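You operate a simulated robot arm through the tools that you are given. There is no shell and no other tool. Be economical: measure what you need, move in short steps, check, and stop when the job is done.

Carry out the task below with a simulated robot arm. There is one attempt and no reset: what you move stays moved.

Task
Glue the lilac strip down on the pine rail.
Fine: load the brush in the white tin, coat the rail, brush back, fold the strip flat, stand the grey stone on it. Set down upright: brush with a blue grip, grey stone block. A coat counts when it lies all over at full strength: go over it till it gets no stronger.
Where things are to end (x, y in the base frame): grey stone block within 20 mm of [470, 60].
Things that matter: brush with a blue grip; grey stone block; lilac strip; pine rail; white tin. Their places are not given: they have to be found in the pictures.

The check looks at the end state, three seconds after you hand in, the way a careful person would. Anything else that was tipped, shoved, dropped, spilled or broken makes it a failure. Flat cloth is picked up by pressing the open fingertips on it (5 to 10 N) and closing them slowly along it; thin cloth reads only 2 to 8 mm in the jaws.

Robot
A 7-joint arm with a two-finger parallel gripper, fixed in place. Base frame: the origin is at the foot of the arm, x ahead of it, y to its left, z up; the work surface is at about z = 860. Lengths are in mm, angles in rad, forces in N, time in s.
With the tool pointing down near the work surface it reaches from about 300 to 700 mm from the base axis. Its first joint turns from -1.152 to 1.152 rad. Payload 1.57 kg.
Tool frame: the origin (TCP) lies between the finger pads and is the grasp point; the fingertips stand 30 mm ahead of it; z points along the fingers, y is the line along which they close. Largest opening 110 mm; finger width 24, thickness 12; the body of the gripper, 48 by 112 mm, starts 78 mm behind the TCP.
Orientation is that of the tool frame in the base frame, as a unit quaternion [w, x, y, z]. With the fingers straight down and closing along the base's y, the tool's x points along the base's -x, its y along +y and its z along -z.

Tools
- The arm moves only by the tool send_rows. Its argument "moves" is a list of rows, each a list of 7 numbers: the shift along the tool's x, y, z in units of 40 mm (1.0 is 40 mm), then the turn, a rotation vector about the tool's x, y, z in units of 6 degrees (1.0 is 6 degrees), then the closure, from 0 (fully open) to 1 (shut). In form: [[tx, ty, tz, wx, wy, wz, hand], ...]. A call has 1 to 8 rows; each row shifts and turns the commanded pose from where the row before left it, along the tool's axes as they then stand. A call with a number of a shift or a turn outside -1 to 1 is refused whole. A row lasts 0.2 s, in which the tool goes at most 50 mm and 0.15 rad; a call with a longer step from one row to the next is refused whole, and so is a gripper value outside its range. A pose out of reach is approached as far as the arm can. The call stops where the force on the tool passes 60 N (or 10 N more than at its start, if that is more) or the arm is blocked; 0.2 s more then pass. Each finger travels about 108 mm/s and halts on what it meets, pressing with about 24 N; the grip force reading is that of the motor and also rises with nothing between the fingers. The clock runs only during rows and for 0.2 s after the last one: add rows that do not move to give the fingers time. It gives the time, the measured TCP pose, the force on the tool (base axes), the opening and the grip force at its end, in the units of the frame above (readings bear some noise), with the torque about the TCP (base axes, N m) and any sound that the robot's microphone picked up.
- Cameras (640 x 400 px; columns grow to the right, rows downward): "scene" is fixed at [184, -409, 1418.9]; the picture's right is [0.58, -0.82, 0.00], its down [-0.37, -0.26, -0.89] and it looks along [0.73, 0.51, -0.45] (base axes); focal length 328 px, centre (320, 200). "wrist" rides on the gripper at [70, 16, -141] in the tool frame; the picture's right is [-0.23, 0.97, 0.00], its down [-0.85, -0.20, -0.48] and it looks along [-0.47, -0.11, 0.88] (tool axes); focal length 222 px, centre (320, 200).
- camera(camera): a new picture of that camera. No time passes.
- pixel_to_xyz(camera, pixels): for up to 12 pixels [column, row] of the newest picture of that camera ("zoom" is the newest enlarged one), the place [x, y, z] in the base frame of the surface seen there, good to about 2 mm. No time passes.
- enlarge(camera, box): a new picture of the part [left, top, right, bottom] of that camera's present view, enlarged. No time passes.
- hand_in(): hands the job in; it is judged then, once.

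Go step by step. Measure first, check grasps and placings, and put right what went wrong. The budget is 80 turns and 54 pictures, counting those below and the enlarged ones. Unless the task says otherwise, let go and move clear before handing in, and close with one line.

The tools are called after "Request:" as a command line: name --pt "numbers of a row" for each row, then --argument value for the rest, lists and objects as JSON in quotes. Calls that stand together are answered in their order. send_rows: Moves the arm, as the interface text tells. Its arguments: {"type":"object","properties":{"moves":{"type":"array","items":{"type":"array","items":{"type":"number"}}}},"required":["moves"]} The other tools are called the same way: camera (camera) takes a picture; pixel_to_xyz (camera, pixels) gives the place of the surface under pixels of a picture; enlarge (camera, box) takes an enlarged picture of a part of a camera's view; hand_in () hands the job in.

At the start:

```text
time_s: 0.0
position: [399.4, -89.9, 1247.5]
tcp_rot: [0.0, -0.001, 1.0, 0.0]
ft_force: [-0.1, -0.4, 0.5]
ft_torque: [0.01, 0.01, 0.0]
gripper_width: 110.0
gripper_force: 0.2
```

scene: 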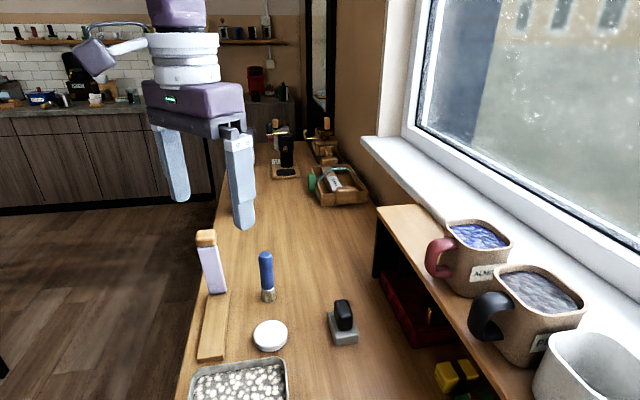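
wrist: 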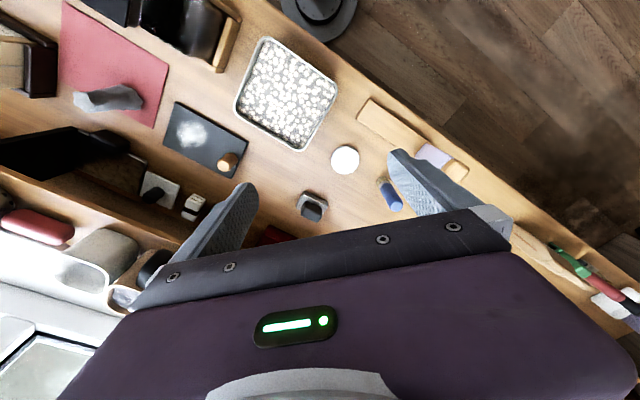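

The scene shows the rail at about (213,325), the lilac strip at (210,268), the brush at (266,275), the tin at (270,335) and the stone at (343,322). I'll enlarge that part and measure.

Request:
enlarge --camera "scene" --box '[170, 220, 380, 370]'

Request:
enlarge --camera "wrist" --box '[280, 80, 520, 240]'

Request:
pixel_to_xyz --camera "scene" --pixels '[[206, 236], [210, 265], [217, 292], [211, 325], [208, 357], [266, 258], [268, 295], [270, 328], [270, 345], [343, 305], [343, 330], [343, 340]]'

```text
2.67 times, centred on (275, 295) of scene
```

zoom: 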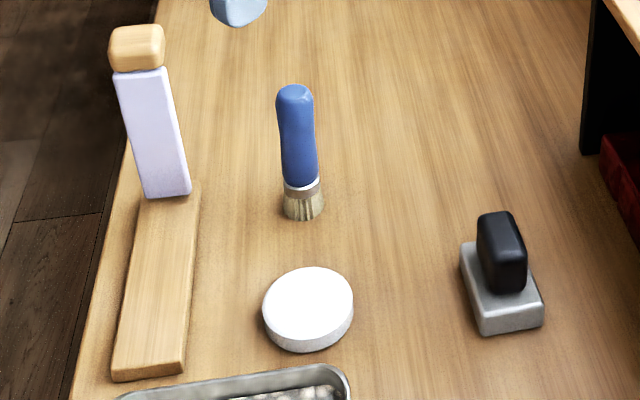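

```text
2.50 times, centred on (400, 160) of wrist
```

zoom: 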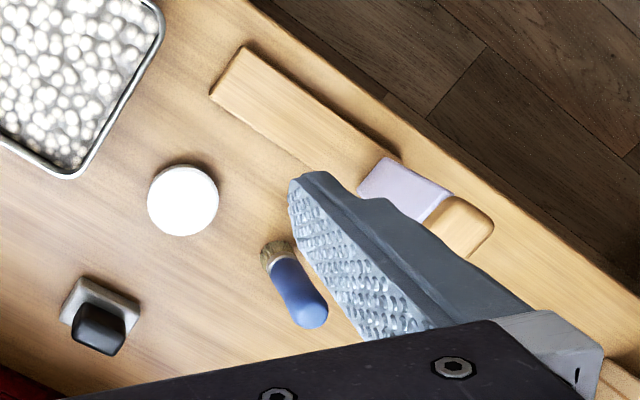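

```text
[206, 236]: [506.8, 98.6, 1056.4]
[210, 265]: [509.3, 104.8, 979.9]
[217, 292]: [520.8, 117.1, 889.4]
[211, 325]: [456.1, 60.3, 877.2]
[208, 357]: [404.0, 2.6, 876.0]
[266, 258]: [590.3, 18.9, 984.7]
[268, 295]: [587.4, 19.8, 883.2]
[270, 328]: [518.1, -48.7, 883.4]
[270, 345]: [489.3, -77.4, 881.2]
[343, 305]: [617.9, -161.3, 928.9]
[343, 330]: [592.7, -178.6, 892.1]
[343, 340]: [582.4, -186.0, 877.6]
```

I'll measure the rail corners, strip edges, tin and stone in more detail.

Request:
pixel_to_xyz --camera "scene" --pixels '[[199, 356], [221, 353], [226, 297], [210, 299], [211, 290], [225, 289], [201, 249], [215, 248], [199, 234], [214, 234], [206, 231], [208, 243]]'

Request:
pixel_to_xyz --camera "wrist" --pixels '[[343, 160], [333, 154], [357, 164], [340, 172], [349, 148], [310, 210], [305, 200], [385, 180], [396, 205], [368, 100], [410, 140], [455, 168]]'

Request:
pixel_to_xyz --camera "scene" --pixels '[[328, 315], [335, 342], [357, 341], [352, 320], [338, 301], [349, 302], [337, 322], [261, 255], [271, 257], [261, 285], [274, 286], [267, 301]]'

```text
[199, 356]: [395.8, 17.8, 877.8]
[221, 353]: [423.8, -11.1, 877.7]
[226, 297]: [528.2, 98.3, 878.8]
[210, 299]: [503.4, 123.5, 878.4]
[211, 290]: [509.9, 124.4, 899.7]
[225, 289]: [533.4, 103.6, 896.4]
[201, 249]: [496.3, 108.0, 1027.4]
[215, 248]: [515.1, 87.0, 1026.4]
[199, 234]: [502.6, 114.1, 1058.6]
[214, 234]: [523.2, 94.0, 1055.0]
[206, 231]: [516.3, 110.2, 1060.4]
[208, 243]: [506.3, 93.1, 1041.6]
```

```text
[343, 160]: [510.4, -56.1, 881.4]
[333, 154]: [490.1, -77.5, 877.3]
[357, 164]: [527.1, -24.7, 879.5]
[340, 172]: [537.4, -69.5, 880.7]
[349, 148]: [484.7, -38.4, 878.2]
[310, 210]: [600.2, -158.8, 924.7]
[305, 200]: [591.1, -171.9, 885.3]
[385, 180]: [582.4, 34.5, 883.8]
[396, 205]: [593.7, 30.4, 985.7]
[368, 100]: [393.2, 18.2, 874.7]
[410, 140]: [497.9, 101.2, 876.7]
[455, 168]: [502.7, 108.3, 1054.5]
```

```text
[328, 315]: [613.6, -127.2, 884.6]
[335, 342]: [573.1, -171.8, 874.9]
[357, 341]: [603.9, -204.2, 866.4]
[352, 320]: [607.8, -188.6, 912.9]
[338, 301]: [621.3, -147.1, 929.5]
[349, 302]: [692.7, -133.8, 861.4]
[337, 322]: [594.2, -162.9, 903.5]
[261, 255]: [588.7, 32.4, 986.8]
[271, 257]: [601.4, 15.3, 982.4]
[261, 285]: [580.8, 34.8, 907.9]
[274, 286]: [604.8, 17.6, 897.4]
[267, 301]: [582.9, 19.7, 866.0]
```

The rail axis runs at about 45° (near end ~(409,3), strip foot ~(521,114), top z 878). The brush stands at ~(591,22), the tin is at ~(510,-56) with its top at z 881, and the stone is at ~(600,-170). I'll turn the tool 45° so the fingers close across the rail, and lower it a bit.

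Request:
send_rows --pt "0 0 0.4 0 0 -1 0" --pt "0 0 0.4 0 0 -1 0" --pt "0 0 0.4 0 0 -1 0" --pt "0 0 0.4 0 0 -1 0" --pt "0 0 0.4 0 0 -1 0" --pt "0 0 0.4 0 0 -1 0" --pt "0 0 0.3 0 0 -1 0" --pt "0 0 0 0 0 -0.5 0"

Request:
camera --camera "wrist"

```text
time_s: 1.8
position: [400.9, -88.5, 1139.3]
tcp_rot: [-0.001, -0.384, 0.923, 0.0]
ft_force: [-0.5, -0.5, -0.5]
ft_torque: [-0.01, -0.05, 0.02]
gripper_width: 110.1
gripper_force: 0.1
```

```text
49 pictures are left
```

wrist: 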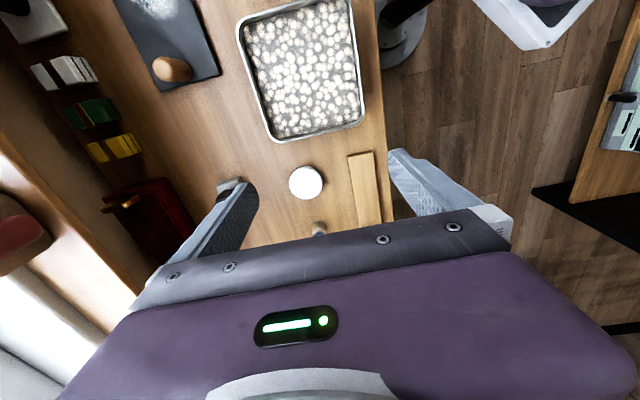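

The turn worked; the tin is at (306,182) in the wrist view. I'll look closer at it.

Request:
enlarge --camera "wrist" --box '[256, 140, 386, 230]'

Request:
pixel_to_xyz --camera "wrist" --pixels '[[306, 182], [289, 182], [323, 183], [306, 167], [306, 197], [306, 203], [348, 155], [372, 152], [355, 224], [381, 222]]'

```text
4.44 times, centred on (321, 185) of wrist
```

zoom: 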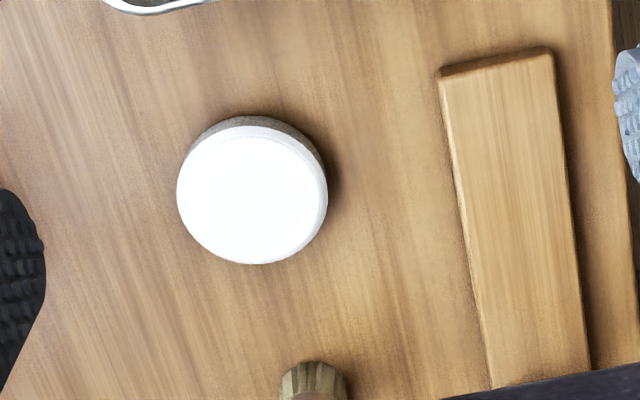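

```text
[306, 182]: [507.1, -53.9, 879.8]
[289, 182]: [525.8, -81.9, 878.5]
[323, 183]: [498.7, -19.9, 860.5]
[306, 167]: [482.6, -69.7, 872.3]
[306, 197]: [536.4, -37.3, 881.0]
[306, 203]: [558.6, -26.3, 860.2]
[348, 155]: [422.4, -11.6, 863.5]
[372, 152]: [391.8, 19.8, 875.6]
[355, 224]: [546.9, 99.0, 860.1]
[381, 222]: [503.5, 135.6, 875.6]
```

The tin is a round dish ~62 mm across and 20 mm tall, its white top flush. Next I go above the brush.

Request:
send_rows --pt "-0.885 -0.234 0 0 0 0 0.3" --pt "-0.885 -0.234 0 0 0 0 0.3" --pt "-0.885 -0.234 0 0 0 0 0.3" --pt "-0.885 -0.234 0 0 0 0 0.3" --pt "-0.885 -0.234 0 0 0 0 0.3" --pt "-0.885 -0.234 0 0 0 0 0.3" --pt "0 0 0 0 0 0 0.3"

Request:
camera --camera "wrist"

Request:
enlarge --camera "scene" --box '[150, 120, 390, 310]'

```text
time_s: 3.4
position: [590.2, 21.3, 1138.2]
tcp_rot: [-0.001, -0.382, 0.924, 0.0]
ft_force: [0.2, 0.5, 0.6]
ft_torque: [-0.01, -0.03, -0.01]
gripper_width: 76.9
gripper_force: 0.1
```

```text
47 pictures are left
```

wrist: 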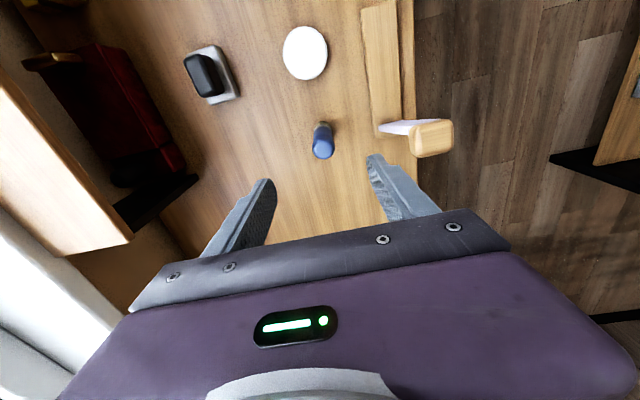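

```text
2.11 times, centred on (270, 215) of scene
```

zoom: 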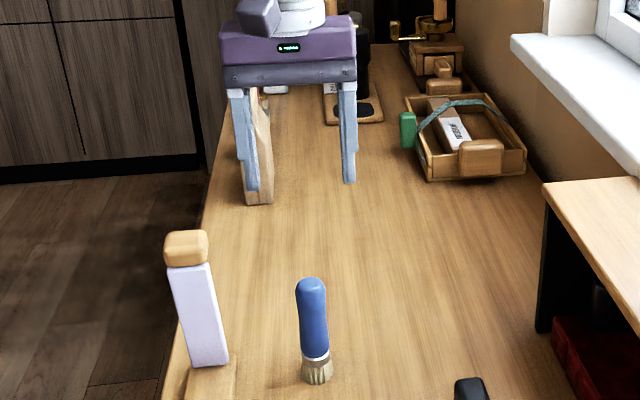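

The brush handle shows at (323,145) in the wrist view; I'll measure it before descending.

Request:
pixel_to_xyz --camera "wrist" --pixels '[[323, 157], [314, 150], [332, 150], [323, 138], [323, 128], [316, 125], [330, 125], [432, 137], [412, 140], [452, 138]]'

```text
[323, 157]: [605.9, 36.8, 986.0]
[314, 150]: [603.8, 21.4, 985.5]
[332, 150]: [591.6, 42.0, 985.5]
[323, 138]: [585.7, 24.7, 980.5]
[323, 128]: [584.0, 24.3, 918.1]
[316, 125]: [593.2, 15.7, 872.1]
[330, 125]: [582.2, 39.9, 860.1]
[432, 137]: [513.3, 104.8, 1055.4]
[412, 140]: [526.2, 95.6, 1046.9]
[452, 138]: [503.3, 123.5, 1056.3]
```

The brush axis is at about (595,29), top z 986. I descend to TCP z ≈ 955 with the jaws open ~77 mm.

Request:
send_rows --pt "-0.22 0.05 0.3 0 0 0 0.3" --pt "0 0 0.9 0 0 0 0.3" --pt "0 0 0.9 0 0 0 0.3" --pt "0 0 0.9 0 0 0 0.3" --pt "0 0 0.9 0 0 0 0.3" --pt "0 0 0.68 0 0 0 0.3" --pt "0 0 0 0 0 0 0.3"

Request:
enlarge --camera "scene" --box '[170, 180, 370, 320]'

Request:
camera --camera "wrist"

```text
time_s: 5.0
position: [595.9, 28.8, 956.9]
tcp_rot: [0.0, -0.383, 0.924, 0.0]
ft_force: [-0.5, 0.5, 0.0]
ft_torque: [-0.02, 0.03, -0.01]
gripper_width: 76.9
gripper_force: 0.0
```

```text
2.86 times, centred on (270, 250) of scene
```

zoom: 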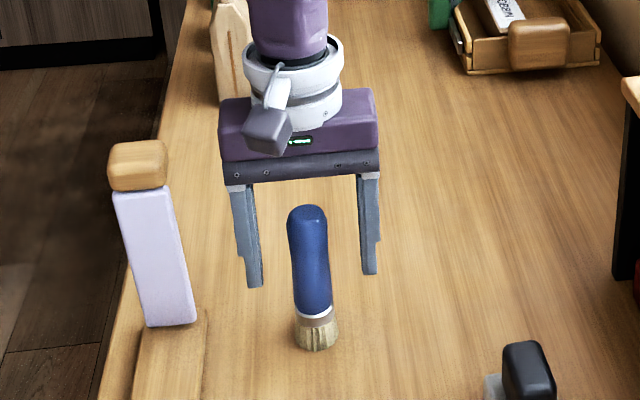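

```text
44 pictures are left
```

wrist: 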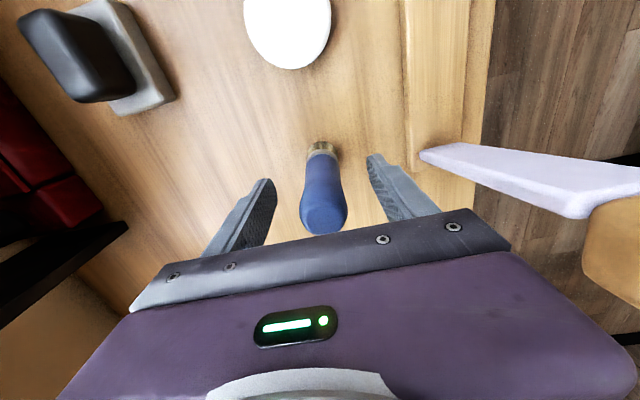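

The brush stands centred between the pads, so I close gently.

Request:
send_rows --pt "0 0 0 0 0 0 0.5" --pt "0 0 0 0 0 0 0.65" --pt "0 0 0 0 0 0 0.75" --pt "0 0 0 0 0 0 0.85" --pt "0 0 0 0 0 0 1" --pt "0 0 0 0 0 0 1" --pt "0 0 0 0 0 0 1"

```text
time_s: 6.6
position: [594.5, 28.2, 956.5]
tcp_rot: [0.0, -0.382, 0.924, 0.0]
ft_force: [0.3, -0.2, -0.3]
ft_torque: [0.01, 0.06, -0.02]
gripper_width: 31.1
gripper_force: 23.4
```

The grip reads 31 mm at 23 N, so the brush is held. I lift it and carry it over the tin.

Request:
send_rows --pt "0 0 -0.5 0 0 0 1" --pt "0 0 -1 0 0 0 1" --pt "0.735 0.01 0 0 0 0 1" --pt "0.735 0.01 0 0 0 0 1" --pt "0.735 0.01 0 0 0 0 1" --pt "0.735 0.01 0 0 0 0 1" --pt "0 0 0 0 0 0 1"

Request:
camera --camera "wrist"

Request:
enlarge --camera "scene" --box '[170, 220, 370, 360]'

```text
time_s: 8.2
position: [507.9, -51.6, 1015.6]
tcp_rot: [0.0, -0.382, 0.924, 0.0]
ft_force: [-0.3, 0.5, -0.8]
ft_torque: [-0.03, -0.01, 0.02]
gripper_width: 31.2
gripper_force: 23.8
```

```text
43 pictures are left
```

wrist: 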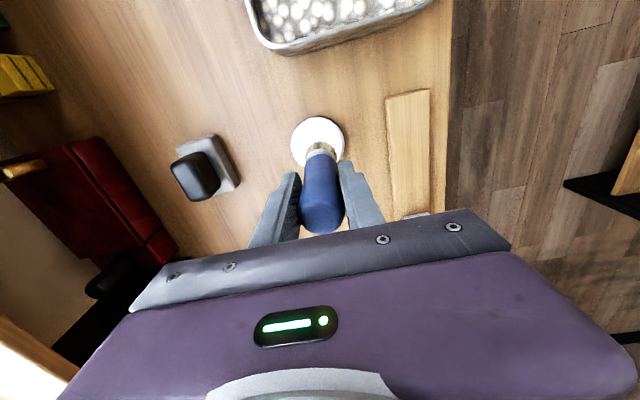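

```text
2.86 times, centred on (270, 290) of scene
```

zoom: 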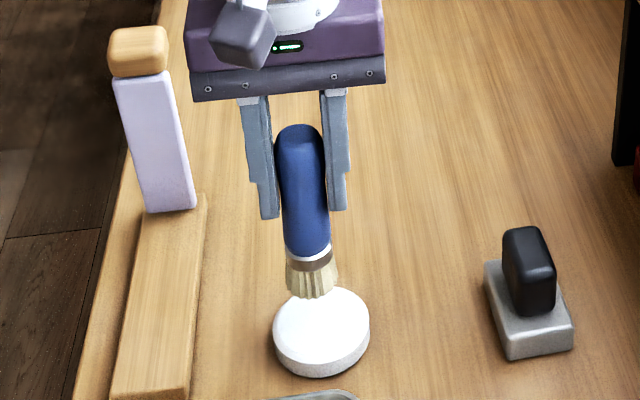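

The bristles hang above the tin at about z 920. I dip slowly.

Request:
send_rows --pt "-0.03 -0.05 0.5 0 0 0 1" --pt "0 0 0.45 0 0 0 1" --pt "0 0 0.1 0 0 0 1" --pt "0 0 0.1 0 0 0 1" --pt "0 0 0 0 0 0 1"

Request:
enlarge --camera "scene" --box '[220, 270, 320, 370]'

```text
time_s: 9.4
position: [511.8, -53.6, 971.3]
tcp_rot: [0.002, -0.383, 0.924, 0.0]
ft_force: [-4.3, 4.6, 27.8]
ft_torque: [0.53, 0.27, 0.02]
gripper_width: 31.4
gripper_force: 24.2
```

```text
4.00 times, centred on (270, 320) of scene
```

zoom: 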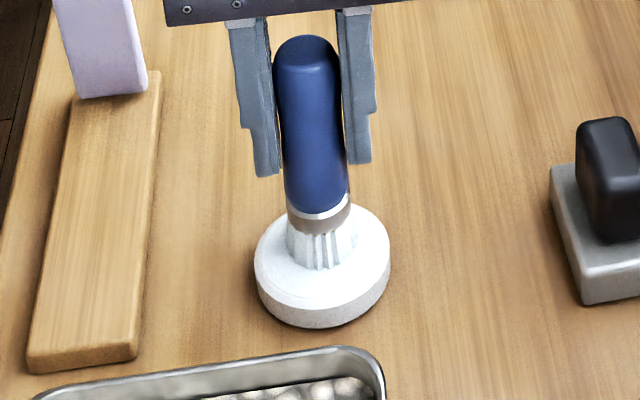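

The bristles turned white, with 28 N of contact, so the brush is loaded. I lift out and look.

Request:
send_rows --pt "0 0 -0.2 0 0 0 1" --pt "0 0 -0.6 0 0 0 1" --pt "0 0 -0.7 0 0 0 1" --pt "0 0 0 0 0 0 1"

Request:
enlarge --camera "scene" --box '[220, 250, 320, 350]'

```text
time_s: 10.4
position: [514.3, -55.6, 1031.3]
tcp_rot: [0.0, -0.382, 0.924, 0.0]
ft_force: [-0.4, 0.4, -0.5]
ft_torque: [0.02, 0.03, -0.03]
gripper_width: 31.2
gripper_force: 23.8
```

```text
4.00 times, centred on (270, 300) of scene
```

zoom: 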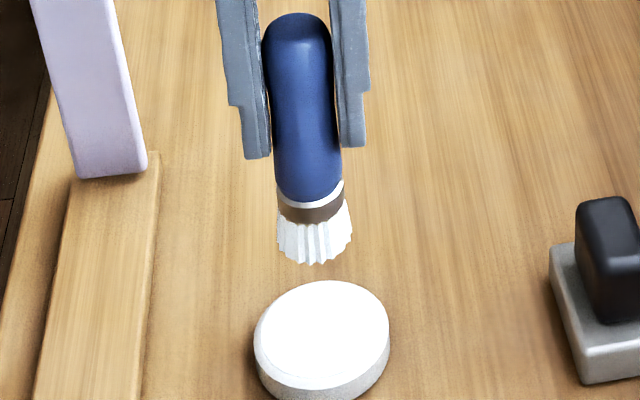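

The brush is loaded white. I move above the near end of the rail and touch down gently.

Request:
send_rows --pt "0.12 0.725 0 0 0 0 1" --pt "0.12 0.725 0 0 0 0 1" --pt "0.12 0.725 0 0 0 0 1" --pt "0.12 0.725 0 0 0 0 1" --pt "0 0 0.7 0 0 0 1" --pt "0 0 0.5 0 0 0 1" --pt "0 0 0.15 0 0 0 1" --pt "0 0 0 0 0 0 1"

Request:
enlarge --camera "scene" --box '[160, 280, 290, 380]'

```text
time_s: 12.2
position: [415.6, 12.9, 975.3]
tcp_rot: [0.0, -0.382, 0.924, -0.001]
ft_force: [0.9, -0.5, -1.2]
ft_torque: [0.01, 0.0, 0.0]
gripper_width: 31.1
gripper_force: 23.9
```

```text
4.00 times, centred on (225, 330) of scene
```

zoom: 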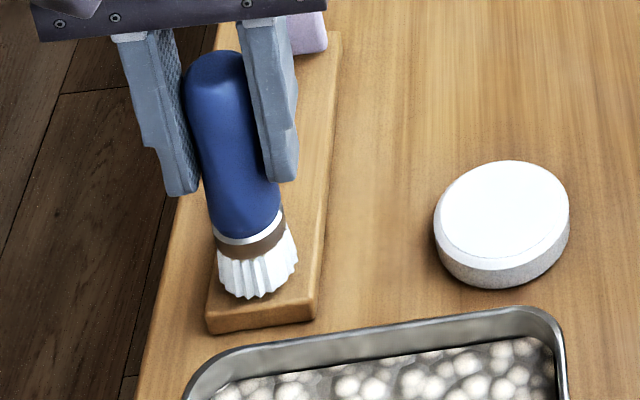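

No contact yet at z 975. I lower 5 mm and watch the force.

Request:
send_rows --pt "0 0 0.06 0 0 0 1" --pt "0 0 0.06 0 0 0 1" --pt "0 0 0 0 0 0 1"

```text
time_s: 13.0
position: [417.9, 15.4, 971.3]
tcp_rot: [0.0, -0.383, 0.924, -0.001]
ft_force: [0.0, -0.7, -1.5]
ft_torque: [0.04, 0.02, -0.02]
gripper_width: 30.9
gripper_force: 24.0
```

Request:
send_rows --pt "0 0 0.05 0 0 0 1" --pt "0 0 0.03 0 0 0 1" --pt "0 0 0 0 0 0 1"

Request:
enlarge --camera "scene" --box '[170, 290, 270, 370]'

```text
time_s: 13.8
position: [416.4, 14.6, 967.3]
tcp_rot: [0.001, -0.383, 0.924, 0.0]
ft_force: [1.9, 1.9, 7.7]
ft_torque: [-0.1, -0.37, 0.0]
gripper_width: 31.1
gripper_force: 24.0
```

```text
5.00 times, centred on (220, 330) of scene
```

zoom: 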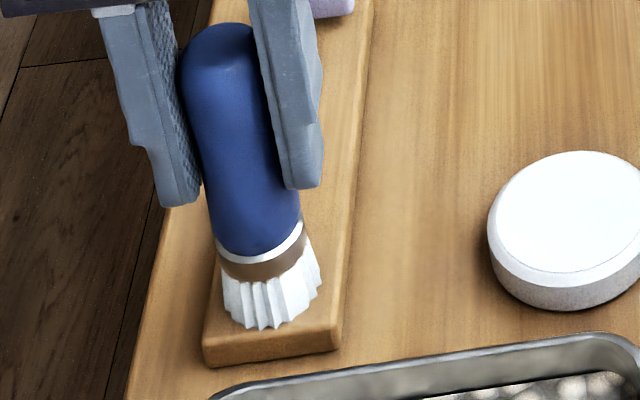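

Contact at ~8 N. I stroke along the rail's centre lane and back.

Request:
send_rows --pt "-0.35 0 0.02 0 0 0 1" --pt "-0.35 0 0 0 0 0 1" --pt "-0.35 0 0 0 0 0 1" --pt "-0.35 0 0 0 0 0 1" --pt "-0.35 0 0 0 0 0 1" --pt "-0.35 0 0 0 0 0 1" --pt "0 0 0 0 0 0 1"

Request:
camera --camera "wrist"

Request:
enlarge --camera "scene" --box '[170, 230, 290, 370]'

```text
time_s: 15.4
position: [476.3, 74.1, 967.9]
tcp_rot: [0.0, -0.383, 0.924, -0.001]
ft_force: [0.4, -0.5, -2.3]
ft_torque: [0.0, 0.01, 0.04]
gripper_width: 31.1
gripper_force: 23.8
```

```text
37 pictures are left
```

wrist: 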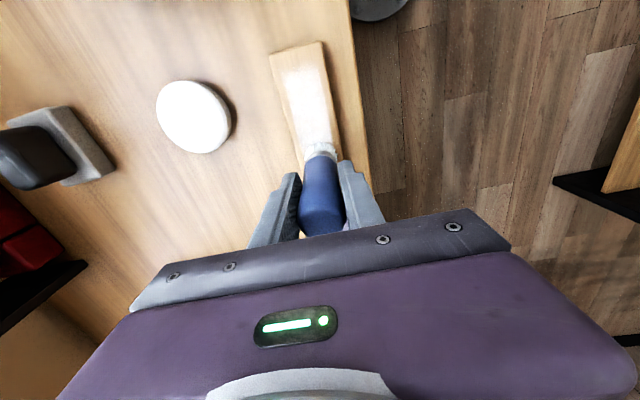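

```text
2.86 times, centred on (230, 300) of scene
```

zoom: 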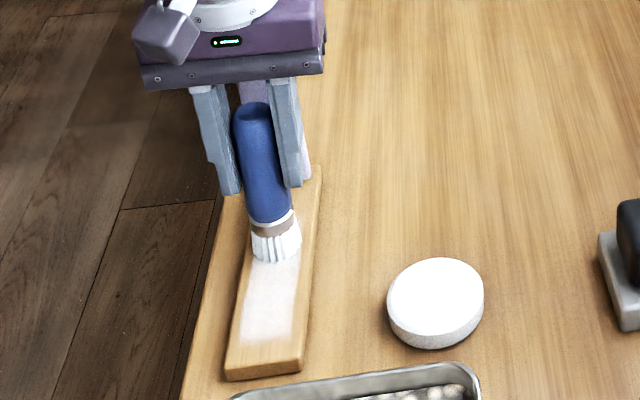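

The coat appears in a ~22 mm wide lane, starting ~12 mm from the near end. I go back on the left lane to the end, then forward along the right lane.

Request:
send_rows --pt "0 0.22 0.02 0 0 0 1" --pt "0.41 0 0 0 0 0 1" --pt "0.41 0 0 0 0 0 1" --pt "0.41 0 0 0 0 0 1" --pt "0.41 0 0 0 0 0 1" --pt "0.41 0 0 0 0 0 1" --pt "0.41 0 0 0 0 0 1" --pt "0 -0.25 0 0 0 0 1"

Request:
send_rows --pt "0 -0.25 0 0 0 0 1" --pt "-0.41 0 0 0 0 0 1" --pt "-0.41 0 0 0 0 0 1" --pt "-0.41 0 0 0 0 0 1" --pt "-0.41 0 0 0 0 0 1" --pt "-0.41 0 0 0 0 0 1" --pt "-0.41 0 0 0 0 0 1" --pt "0 0 0 0 0 0 1"

Request:
enlarge --camera "wrist" --box '[220, 30, 380, 180]'

```text
time_s: 17.2
position: [409.8, 2.5, 966.1]
tcp_rot: [0.0, -0.383, 0.924, 0.0]
ft_force: [-0.2, 0.1, -1.5]
ft_torque: [-0.02, 0.02, 0.0]
gripper_width: 31.3
gripper_force: 23.8
```

```text
time_s: 19.0
position: [484.3, 66.3, 966.0]
tcp_rot: [0.0, -0.383, 0.924, 0.0]
ft_force: [-1.0, -1.5, 4.7]
ft_torque: [-0.31, 0.0, 0.02]
gripper_width: 31.3
gripper_force: 24.2
```

```text
2.67 times, centred on (300, 105) of wrist
```

zoom: 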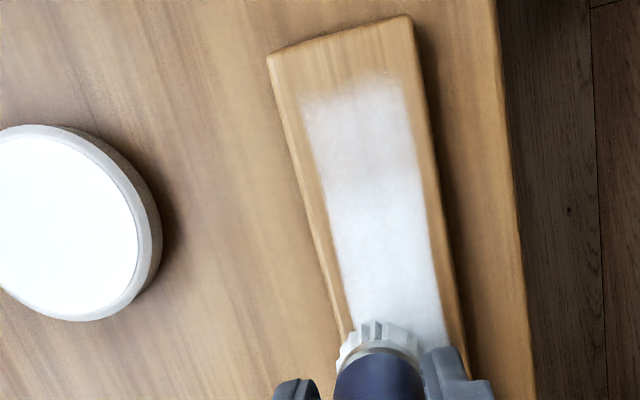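

Coat edges are visible in the zoom; I measure the gap to the rail edges.

Request:
pixel_to_xyz --camera "zoom" --pixels '[[345, 40], [352, 90], [275, 62], [405, 22], [308, 150], [318, 150], [415, 150], [430, 150], [328, 250], [432, 250], [445, 250]]'

```text
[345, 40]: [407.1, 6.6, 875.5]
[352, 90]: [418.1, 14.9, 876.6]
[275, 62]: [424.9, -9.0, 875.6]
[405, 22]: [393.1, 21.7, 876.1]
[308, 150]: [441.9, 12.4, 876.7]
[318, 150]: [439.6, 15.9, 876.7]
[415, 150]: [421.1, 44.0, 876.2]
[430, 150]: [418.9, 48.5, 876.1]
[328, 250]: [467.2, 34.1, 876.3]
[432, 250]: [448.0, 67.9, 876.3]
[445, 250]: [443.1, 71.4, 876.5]
```

Request:
pixel_to_xyz --camera "zoom" --pixels '[[340, 365], [378, 322], [415, 345], [345, 375], [376, 350]]'

Request:
camera --camera "wrist"

Request:
enlarge --camera "scene" --box '[180, 220, 280, 320]'

```text
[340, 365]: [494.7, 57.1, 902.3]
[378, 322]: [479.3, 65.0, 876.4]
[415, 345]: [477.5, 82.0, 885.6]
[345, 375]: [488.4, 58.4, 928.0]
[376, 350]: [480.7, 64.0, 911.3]
```

```text
34 pictures are left
```

wrist: 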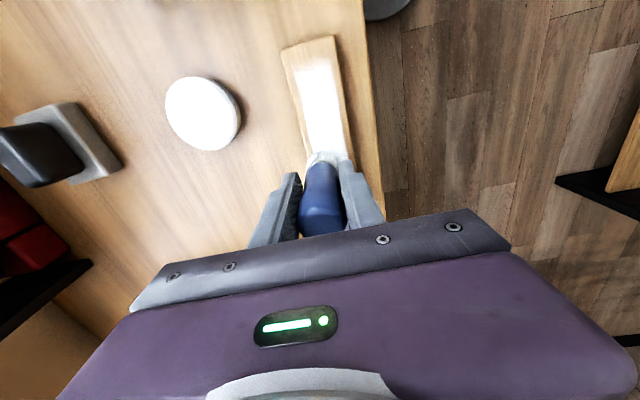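

```text
4.00 times, centred on (230, 270) of scene
```

zoom: 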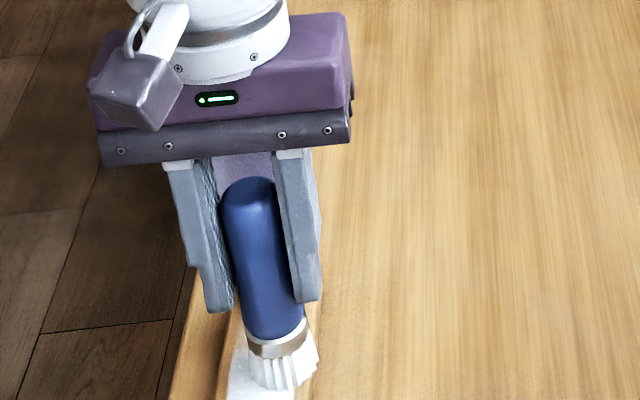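

The brush centre sits ~9 mm ahead of the TCP along the rail, and contact was light near the end. I make another round with slightly more pressure and wider lanes.

Request:
send_rows --pt "0 0.35 0.05 0 0 0 1" --pt "0 0.35 0.0 0 0 0 1" --pt "0.43 0 0 0 0 0 1" --pt "0.43 0 0 0 0 0 1" --pt "0.43 0 0 0 0 0 1" --pt "0.43 0 0 0 0 0 1" --pt "0.43 0 0 0 0 0 1" --pt "0.43 0 0 0 0 0 1"

Request:
send_rows --pt "0 -0.35 0 0 0 0 1" --pt "0 -0.4 0.0 0 0 0 1" --pt "-0.43 0 0 0 0 0 1" --pt "-0.43 0 0 0 0 0 1" --pt "-0.43 0 0 0 0 0 1" --pt "-0.43 0 0 0 0 0 1" --pt "-0.43 0 0 0 0 0 1" --pt "-0.43 0 0 0 0 0 1"

Request:
enlarge --camera "wrist" --box '[220, 30, 380, 180]'

```text
time_s: 20.8
position: [393.0, 13.8, 966.5]
tcp_rot: [0.0, -0.383, 0.924, 0.0]
ft_force: [0.1, 0.2, -0.2]
ft_torque: [-0.02, 0.01, 0.02]
gripper_width: 30.9
gripper_force: 24.7
```

```text
time_s: 22.6
position: [486.1, 63.0, 963.3]
tcp_rot: [0.0, -0.383, 0.924, 0.001]
ft_force: [-3.2, -2.0, 7.1]
ft_torque: [-0.21, 0.27, -0.01]
gripper_width: 30.9
gripper_force: 24.0
```

```text
2.67 times, centred on (300, 105) of wrist
```

zoom: 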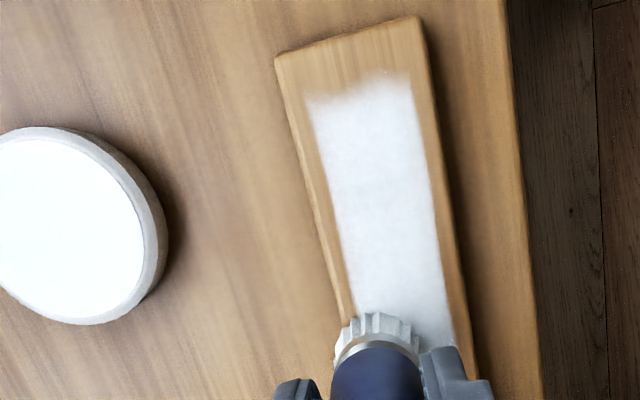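

The coated patch stops at fixed edges (a≈306, ±16 mm across), matching the strip's footprint. For the far part I lift, tilt 15° leaning away from the strip, and look.

Request:
send_rows --pt "0 0.2 -0.5 0 0 0 1" --pt "0.25 0.2 0 0 -0.5 0 1" --pt "0.25 0 0 0 -1 0 1" --pt "0 0 0 0 -1 0 1" --pt "0 0 0 0 0 0 1"

Request:
enlarge --camera "scene" --box '[160, 200, 290, 320]'

Request:
camera --camera "wrist"

```text
time_s: 23.8
position: [460.3, 61.6, 983.1]
tcp_rot: [0.121, -0.379, 0.916, 0.05]
ft_force: [0.0, 0.2, -1.7]
ft_torque: [0.0, 0.05, 0.01]
gripper_width: 31.0
gripper_force: 24.3
```

```text
3.33 times, centred on (225, 260) of scene
```

zoom: 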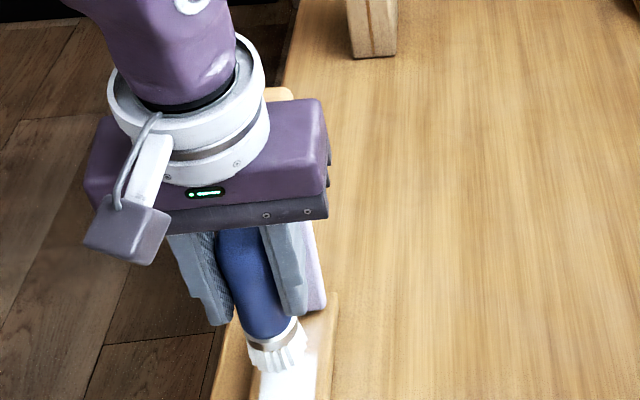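

```text
30 pictures are left
```

wrist: 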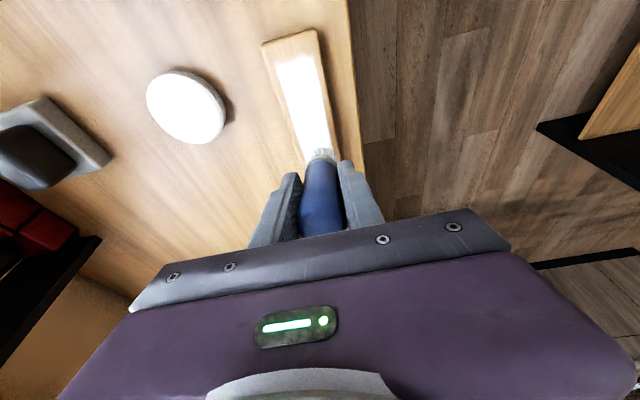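

The tilt leans the right way. I lower onto the rail at the tilt and check the force.

Request:
send_rows --pt "0.05 0 0.2 0 0 0 1" --pt "0.05 0 0.18 0 0 0 1" --pt "0 0 0 0 0 0 1"

```text
time_s: 24.6
position: [462.2, 62.0, 967.6]
tcp_rot: [0.12, -0.38, 0.916, 0.049]
ft_force: [-0.9, -0.1, 0.0]
ft_torque: [-0.01, 0.01, 0.04]
gripper_width: 30.6
gripper_force: 24.0
```

Request:
send_rows --pt "0.02 0 0.07 0 0 0 1" --pt "0.02 0 0.05 0 0 0 1" --pt "0 0 0 0 0 0 1"

```text
time_s: 25.4
position: [459.9, 61.5, 963.0]
tcp_rot: [0.121, -0.379, 0.916, 0.049]
ft_force: [-1.8, 1.3, 7.1]
ft_torque: [0.12, 0.09, 0.04]
gripper_width: 30.7
gripper_force: 24.1
```

Contact at 7 N with the tilt. I stroke toward the strip foot on the centre lane.

Request:
send_rows --pt "-0.23 0 0.0615 0 0 0 1" --pt "-0.23 0 0.0615 0 0 0 1" --pt "-0.23 0 0.0615 0 0 0 1" --pt "-0.23 0 0.0615 0 0 0 1" --pt "0 0 0 0 0 0 1"

Request:
enlarge --camera "scene" --box '[160, 200, 290, 320]'

```text
time_s: 26.6
position: [487.1, 88.5, 962.9]
tcp_rot: [0.121, -0.38, 0.916, 0.05]
ft_force: [-0.5, 0.1, -0.6]
ft_torque: [-0.04, 0.03, 0.0]
gripper_width: 30.7
gripper_force: 24.0
```

```text
3.33 times, centred on (225, 260) of scene
```

zoom: 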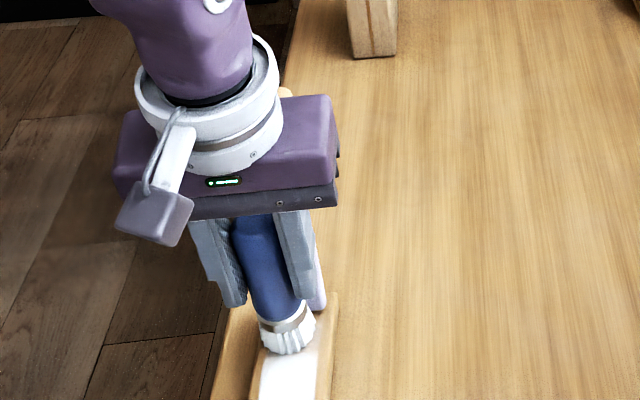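

Contact has gone light at z 962.9. I press ~1.5 mm more and sweep the left lane back and the right lane forward.

Request:
send_rows --pt "0.01 0.25 0.04 0 0 0 1" --pt "0.24 0 -0.064 0 0 0 1" --pt "0.24 0 -0.064 0 0 0 1" --pt "0.24 0 -0.064 0 0 0 1" --pt "0.24 0 -0.064 0 0 0 1" --pt "0 -0.3 0 0 0 0 1" --pt "0 -0.25 0 0 0 0 1"

Request:
send_rows --pt "-0.24 0 0.064 0 0 0 1" --pt "-0.24 0 0.064 0 0 0 1" --pt "-0.24 0 0.064 0 0 0 1" --pt "-0.24 0 0.064 0 0 0 1" --pt "-0.1 0 0.027 0 0 0 1" --pt "0 0.3 0 0 0 0 1" --pt "0 0.25 0 0 0 0 1"

Request:
send_rows --pt "0.24 0 -0.064 0 0 0 1" --pt "0.24 0 -0.064 0 0 0 1" --pt "0.24 0 -0.064 0 0 0 1" --pt "0.24 0 -0.064 0 0 0 1" --pt "0.1 0 -0.5 0 0 0 1" --pt "0.3 0 -0.5 0 0 0 1" --pt "0.7 0 -0.5 0 0 0 1" --pt "0.7 0 -0.3 0 0 0 1"

Request:
enlarge --camera "scene" --box '[170, 260, 270, 370]'

Request:
camera --camera "wrist"

```text
time_s: 28.2
position: [468.8, 52.0, 961.1]
tcp_rot: [0.121, -0.38, 0.916, 0.05]
ft_force: [-3.6, 6.5, 14.9]
ft_torque: [0.6, 0.13, 0.1]
gripper_width: 30.5
gripper_force: 24.2
```

```text
time_s: 29.8
position: [486.3, 100.5, 960.5]
tcp_rot: [0.122, -0.379, 0.916, 0.049]
ft_force: [0.6, -9.5, 9.7]
ft_torque: [-0.67, -0.15, -0.1]
gripper_width: 30.8
gripper_force: 23.8
```

```text
time_s: 31.6
position: [393.0, 8.9, 1012.8]
tcp_rot: [0.12, -0.38, 0.916, 0.05]
ft_force: [0.4, 0.0, -1.6]
ft_torque: [0.0, -0.01, -0.03]
gripper_width: 30.7
gripper_force: 23.6
```

```text
3.64 times, centred on (220, 315) of scene
```

zoom: 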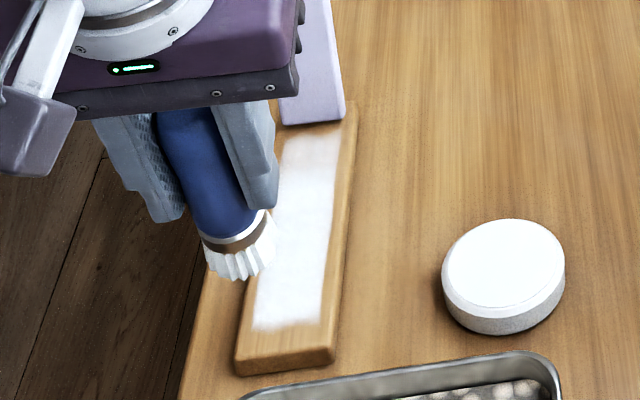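

```text
27 pictures are left
```

wrist: 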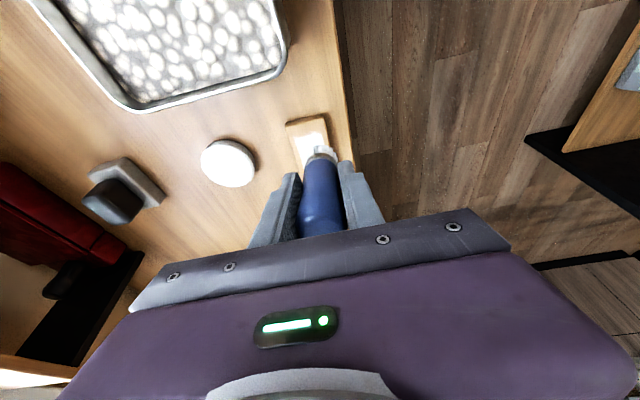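

The coat now reaches the strip foot but is fainter there. I straighten, reload in the tin, and come back for a second round.

Request:
send_rows --pt "0 0 0 0 1 0 1" --pt "0 0 0 0 1 0 1" --pt "0 0 0 0 0.5 0 1" --pt "-0.175 -0.8 0 0 0 0 1" --pt "-0.175 -0.8 0 0 0 0 1" --pt "-0.175 -0.8 0 0 0 0 1" --pt "-0.175 -0.77 0 0 0 0 1" --pt "0 0 0 0 0 0 1"

Request:
send_rows --pt "0 0 0.6 0 0 0 1" --pt "0 0 0.4 0 0 0 1" --pt "0 0 0.08 0 0 0 1" --pt "0 0 0 0 0 0 1"

Request:
enlarge --camera "scene" --box '[180, 260, 310, 370]'

```text
time_s: 33.4
position: [503.4, -63.0, 1012.6]
tcp_rot: [0.0, -0.382, 0.924, 0.0]
ft_force: [0.3, -0.2, -1.5]
ft_torque: [0.0, -0.02, 0.01]
gripper_width: 30.8
gripper_force: 24.3
```

```text
time_s: 34.4
position: [502.1, -62.4, 969.6]
tcp_rot: [0.0, -0.383, 0.924, 0.0]
ft_force: [0.6, 0.5, -0.4]
ft_torque: [0.0, 0.0, 0.0]
gripper_width: 30.9
gripper_force: 23.9
```

```text
3.64 times, centred on (245, 315) of scene
```

zoom: 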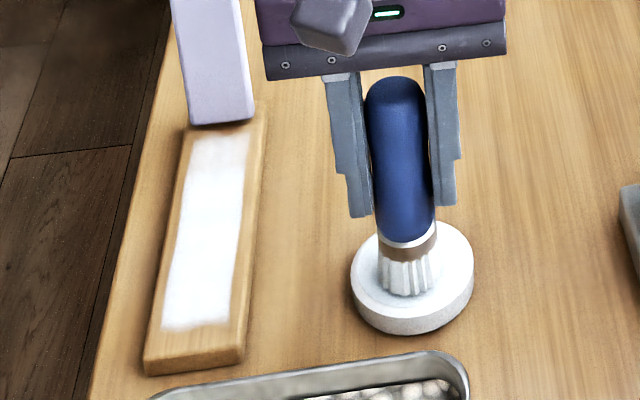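

The coat has a small gap at the strip foot (zoom (220,130)). I press a little deeper into the tin, and measure that gap.

Request:
send_rows --pt "0 0 0.05 0 0 0 1" --pt "0 0 0.05 0 0 0 1" --pt "0 0 0 0 0 0 1"

Request:
pixel_to_xyz --camera "zoom" --pixels '[[220, 133], [220, 141], [222, 127], [190, 330], [200, 325], [255, 120], [190, 126], [222, 115]]'

```text
time_s: 35.2
position: [503.0, -61.9, 965.8]
tcp_rot: [0.0, -0.382, 0.924, 0.001]
ft_force: [0.4, -0.9, -1.7]
ft_torque: [-0.02, 0.01, -0.02]
gripper_width: 30.6
gripper_force: 24.5
```

```text
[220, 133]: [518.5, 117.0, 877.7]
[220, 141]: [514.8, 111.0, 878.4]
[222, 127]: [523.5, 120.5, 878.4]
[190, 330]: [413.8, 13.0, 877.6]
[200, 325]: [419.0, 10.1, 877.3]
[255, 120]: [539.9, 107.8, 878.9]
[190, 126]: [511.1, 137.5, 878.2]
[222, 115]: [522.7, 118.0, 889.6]
```

Request:
send_rows --pt "0 0 0.06 0 0 0 1" --pt "0 0 0.05 0 0 0 1" --pt "0 0 0 0 0 0 1"

```text
time_s: 36.0
position: [501.9, -61.7, 962.1]
tcp_rot: [0.001, -0.382, 0.924, 0.0]
ft_force: [2.0, 0.0, 16.0]
ft_torque: [0.16, -0.14, -0.05]
gripper_width: 30.8
gripper_force: 24.0
```

Contact at 16 N; the brush is reloaded. I carry it back to the far part of the rail and tilt again.

Request:
send_rows --pt "0 0 -0.5 0 0 0 1" --pt "0 0 -1 0 0 0 1" --pt "-0.375 0.725 0 0 0 0 1" --pt "-0.375 0.725 0 0 0 0 1" --pt "-0.375 0.725 0 0 -0.5 0 1" --pt "-0.375 0.725 0 0 -1 0 1" --pt "0 0 0 0 -1 0 1" --pt "0 0 0 0 0 0 1"

```text
time_s: 37.8
position: [462.4, 64.3, 1021.3]
tcp_rot: [0.121, -0.38, 0.916, 0.051]
ft_force: [-0.8, -0.2, -1.1]
ft_torque: [-0.01, 0.0, 0.02]
gripper_width: 30.7
gripper_force: 23.7
```

Request:
send_rows --pt "0.13 0 0.48 0 0 0 1" --pt "0.13 0 0.48 0 0 0 1" --pt "0.1 0 0.38 0 0 0 1" --pt "0.02 0 0.07 0 0 0 1" --pt "0 0 0 0 0 0 1"

```text
time_s: 39.0
position: [463.5, 63.4, 963.7]
tcp_rot: [0.12, -0.379, 0.916, 0.05]
ft_force: [-0.6, -0.7, -1.1]
ft_torque: [-0.04, 0.05, 0.01]
gripper_width: 30.9
gripper_force: 24.5
```

I lower 3.5 mm more and stroke the centre lane forward, a bit further toward the foot.

Request:
send_rows --pt "0.02 0 0.085 0 0 0 1" --pt "-0.266 0 0.071 0 0 0 1" --pt "-0.266 0 0.071 0 0 0 1" --pt "-0.266 0 0.071 0 0 0 1" --pt "-0.266 0 0.071 0 0 0 1" --pt "0 0 0 0 0 0 1"

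Request:
enlarge --camera "scene" --box '[180, 210, 280, 310]'

```text
time_s: 40.4
position: [494.8, 94.8, 959.3]
tcp_rot: [0.12, -0.379, 0.916, 0.05]
ft_force: [-5.3, -5.8, 0.4]
ft_torque: [-0.45, 0.42, -0.02]
gripper_width: 30.8
gripper_force: 24.4
```

```text
4.00 times, centred on (230, 260) of scene
```

zoom: 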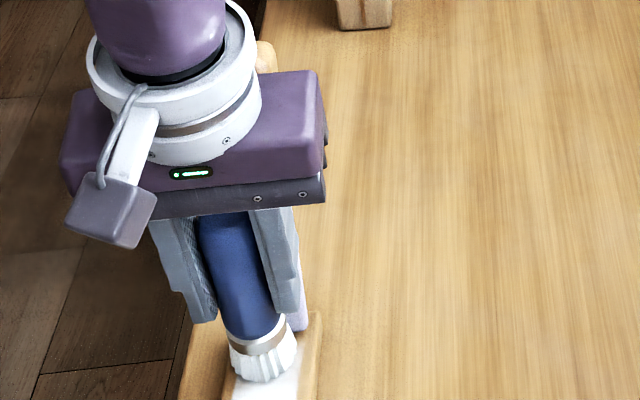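

The bristles touch the strip foot (about 8 N along the rail), so that's the limit. I sweep side to side while backing off.

Request:
send_rows --pt "0.05 0.25 -0.013 0 0 0 1" --pt "0.0 -0.28 0 0 0 0 1" --pt "0 -0.27 0 0 0 0 1" --pt "0.12 0.0 -0.032 0 0 0 1" --pt "0 0.28 0 0 0 0 1" --pt "0 0.27 0 0 0 0 1" --pt "0.15 0 -0.04 0 0 0 1" --pt "0 -0.28 0 0 0 0 1"

Request:
send_rows --pt "0 -0.27 0 0 0 0 1" --pt "0.2 0 -0.053 0 0 0 1" --pt "0 0.28 0 0 0 0 1" --pt "0 0.27 0 0 0 0 1" --pt "-0.2 0 0.053 0 0 0 1" --pt "-0.25 0 0.067 0 0 0 1" --pt "0.02 -0.28 0 0 0 0 1" --pt "0 -0.27 0 0 0 0 1"

Request:
send_rows --pt "0.25 0 -0.067 0 0 0 1" --pt "0.25 0 -0.067 0 0 0 1" --pt "0.25 0 -0.067 0 0 0 1" --pt "0.25 0 -0.067 0 0 0 1" --pt "0.3 0.3 -0.5 0 0 0 1" --pt "0.7 0 -0.5 0 0 0 1" --pt "0.6 0 -0.3 0 0 0 1" --pt "0 0 0 0 0 0 1"

Request:
enlarge --camera "scene" --box '[170, 260, 270, 370]'

```text
time_s: 42.2
position: [486.0, 83.1, 961.0]
tcp_rot: [0.121, -0.379, 0.916, 0.05]
ft_force: [-0.1, 0.9, -1.0]
ft_torque: [-0.01, 0.0, -0.02]
gripper_width: 30.7
gripper_force: 24.2
```

```text
time_s: 44.0
position: [499.6, 83.2, 959.3]
tcp_rot: [0.121, -0.38, 0.916, 0.051]
ft_force: [-0.2, 0.7, -1.8]
ft_torque: [-0.03, 0.01, -0.01]
gripper_width: 30.6
gripper_force: 23.9
```

```text
time_s: 45.8
position: [409.0, 9.4, 991.8]
tcp_rot: [0.12, -0.38, 0.916, 0.049]
ft_force: [1.1, -0.1, 0.1]
ft_torque: [-0.02, 0.0, -0.01]
gripper_width: 30.8
gripper_force: 23.8
```

```text
3.64 times, centred on (220, 315) of scene
```

zoom: 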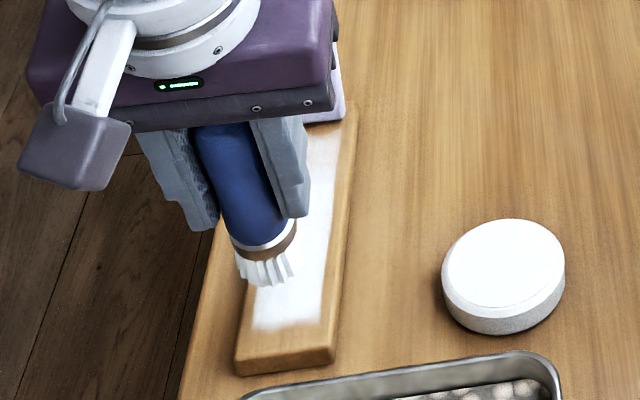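

I straighten the brush and go over the near part again with the fresh load.

Request:
send_rows --pt "0 0 0 0 1 0 1" --pt "0 0 0 0 1 0 1" --pt "0 0 0 0 0.5 0 1" --pt "0 0 0.4 0 0 0 1" --pt "0 0 0.25 0 0 0 1" --pt "0 0 0.1 0 0 0 1" --pt "0 0 0 0 0 0 1"

```text
time_s: 47.4
position: [411.3, 8.6, 964.5]
tcp_rot: [0.0, -0.382, 0.924, 0.0]
ft_force: [-0.4, -0.5, -1.2]
ft_torque: [-0.01, 0.0, 0.02]
gripper_width: 30.6
gripper_force: 24.0
```

Request:
send_rows --pt "0 0 0.06 0 0 0 1" --pt "0 0 0.05 0 0 0 1" --pt "0 0 0 0 0 0 1"

```text
time_s: 48.2
position: [410.2, 9.7, 959.2]
tcp_rot: [0.0, -0.382, 0.924, 0.001]
ft_force: [0.7, -0.5, -0.9]
ft_torque: [0.0, 0.01, -0.02]
gripper_width: 30.7
gripper_force: 23.8
```

Still no contact at z 959; I check where the bristles are.

Request:
enlarge --camera "scene" --box '[170, 280, 250, 370]'

```text
4.44 times, centred on (210, 325) of scene
```

zoom: 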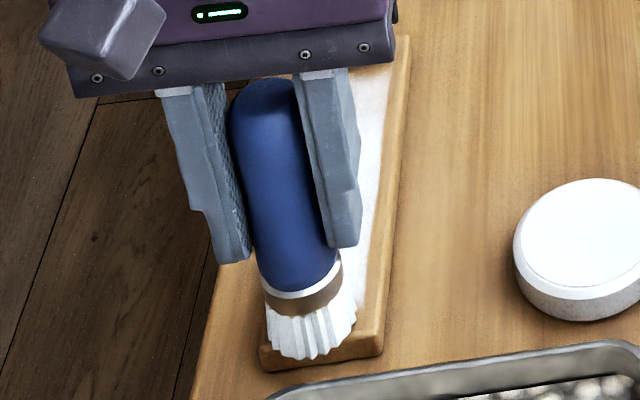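

Request:
send_rows --pt "-0.1 0 0.05 0 0 0 1" --pt "0 0 0.04 0 0 0 1" --pt "0 0 0 0 0 0 1"

```text
time_s: 49.0
position: [412.7, 12.3, 955.2]
tcp_rot: [0.001, -0.383, 0.924, -0.001]
ft_force: [1.2, -1.7, 16.5]
ft_torque: [0.11, -0.28, 0.0]
gripper_width: 30.9
gripper_force: 23.6
```

Contact at z ~956 (the brush has slid up in the grip a bit). I stroke three lanes.

Request:
send_rows --pt "-0.3 0 -0.02 0 0 0 1" --pt "-0.4 0 0 0 0 0 1" --pt "-0.4 0 0 0 0 0 1" --pt "-0.4 0 0 0 0 0 1" --pt "-0.4 0 0 0 0 0 1" --pt "-0.4 0 0 0 0 0 1" --pt "0 0.25 0 0 0 0 1" --pt "0.4 0 0 0 0 0 1"

Request:
send_rows --pt "0.4 0 0 0 0 0 1" --pt "0.4 0 0 0 0 0 1" --pt "0.4 0 0 0 0 0 1" --pt "0.4 0 0 0 0 0 1" --pt "0.3 0 0 0 0 0 1" --pt "0 -0.25 0 0 0 0 1" --pt "0 -0.28 0 0 0 0 1" --pt "-0.3 0 0 0 0 0 1"

Request:
send_rows --pt "-0.4 0 0 0 0 0 1" --pt "-0.4 0 0 0 0 0 1" --pt "-0.4 0 0 0 0 0 1" --pt "-0.4 0 0 0 0 0 1" --pt "-0.4 0 0 0 0 0 1" --pt "0 0.26 0 0 0 0 1" --pt "0 0 -0.5 0 0 0 1" --pt "0.5 -0.8 -0.3 0 0 0 1"

Request:
enlarge --camera "scene" --box '[170, 260, 270, 370]'

```text
time_s: 50.8
position: [457.5, 73.2, 956.0]
tcp_rot: [-0.001, -0.383, 0.924, 0.0]
ft_force: [0.2, 0.2, -1.0]
ft_torque: [0.01, -0.01, 0.0]
gripper_width: 30.8
gripper_force: 24.3
```

```text
time_s: 52.6
position: [427.7, 12.2, 956.7]
tcp_rot: [-0.001, -0.382, 0.924, 0.0]
ft_force: [-0.2, -0.3, -0.7]
ft_torque: [0.0, -0.01, -0.02]
gripper_width: 30.5
gripper_force: 23.9
```

```text
time_s: 54.4
position: [485.7, 38.3, 992.3]
tcp_rot: [0.0, -0.383, 0.924, 0.0]
ft_force: [0.0, 0.4, -1.0]
ft_torque: [0.03, 0.03, 0.01]
gripper_width: 30.6
gripper_force: 23.8
```

```text
3.64 times, centred on (220, 315) of scene
```

zoom: 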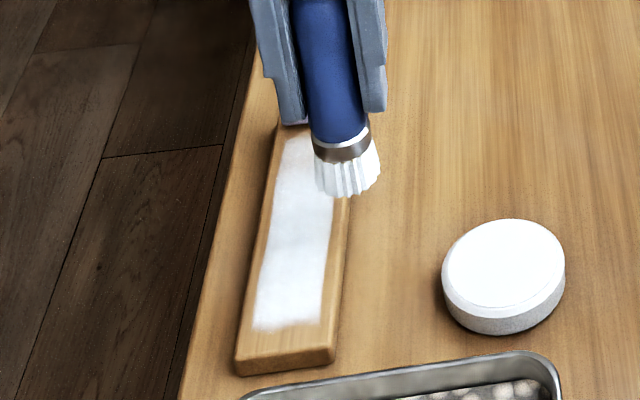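

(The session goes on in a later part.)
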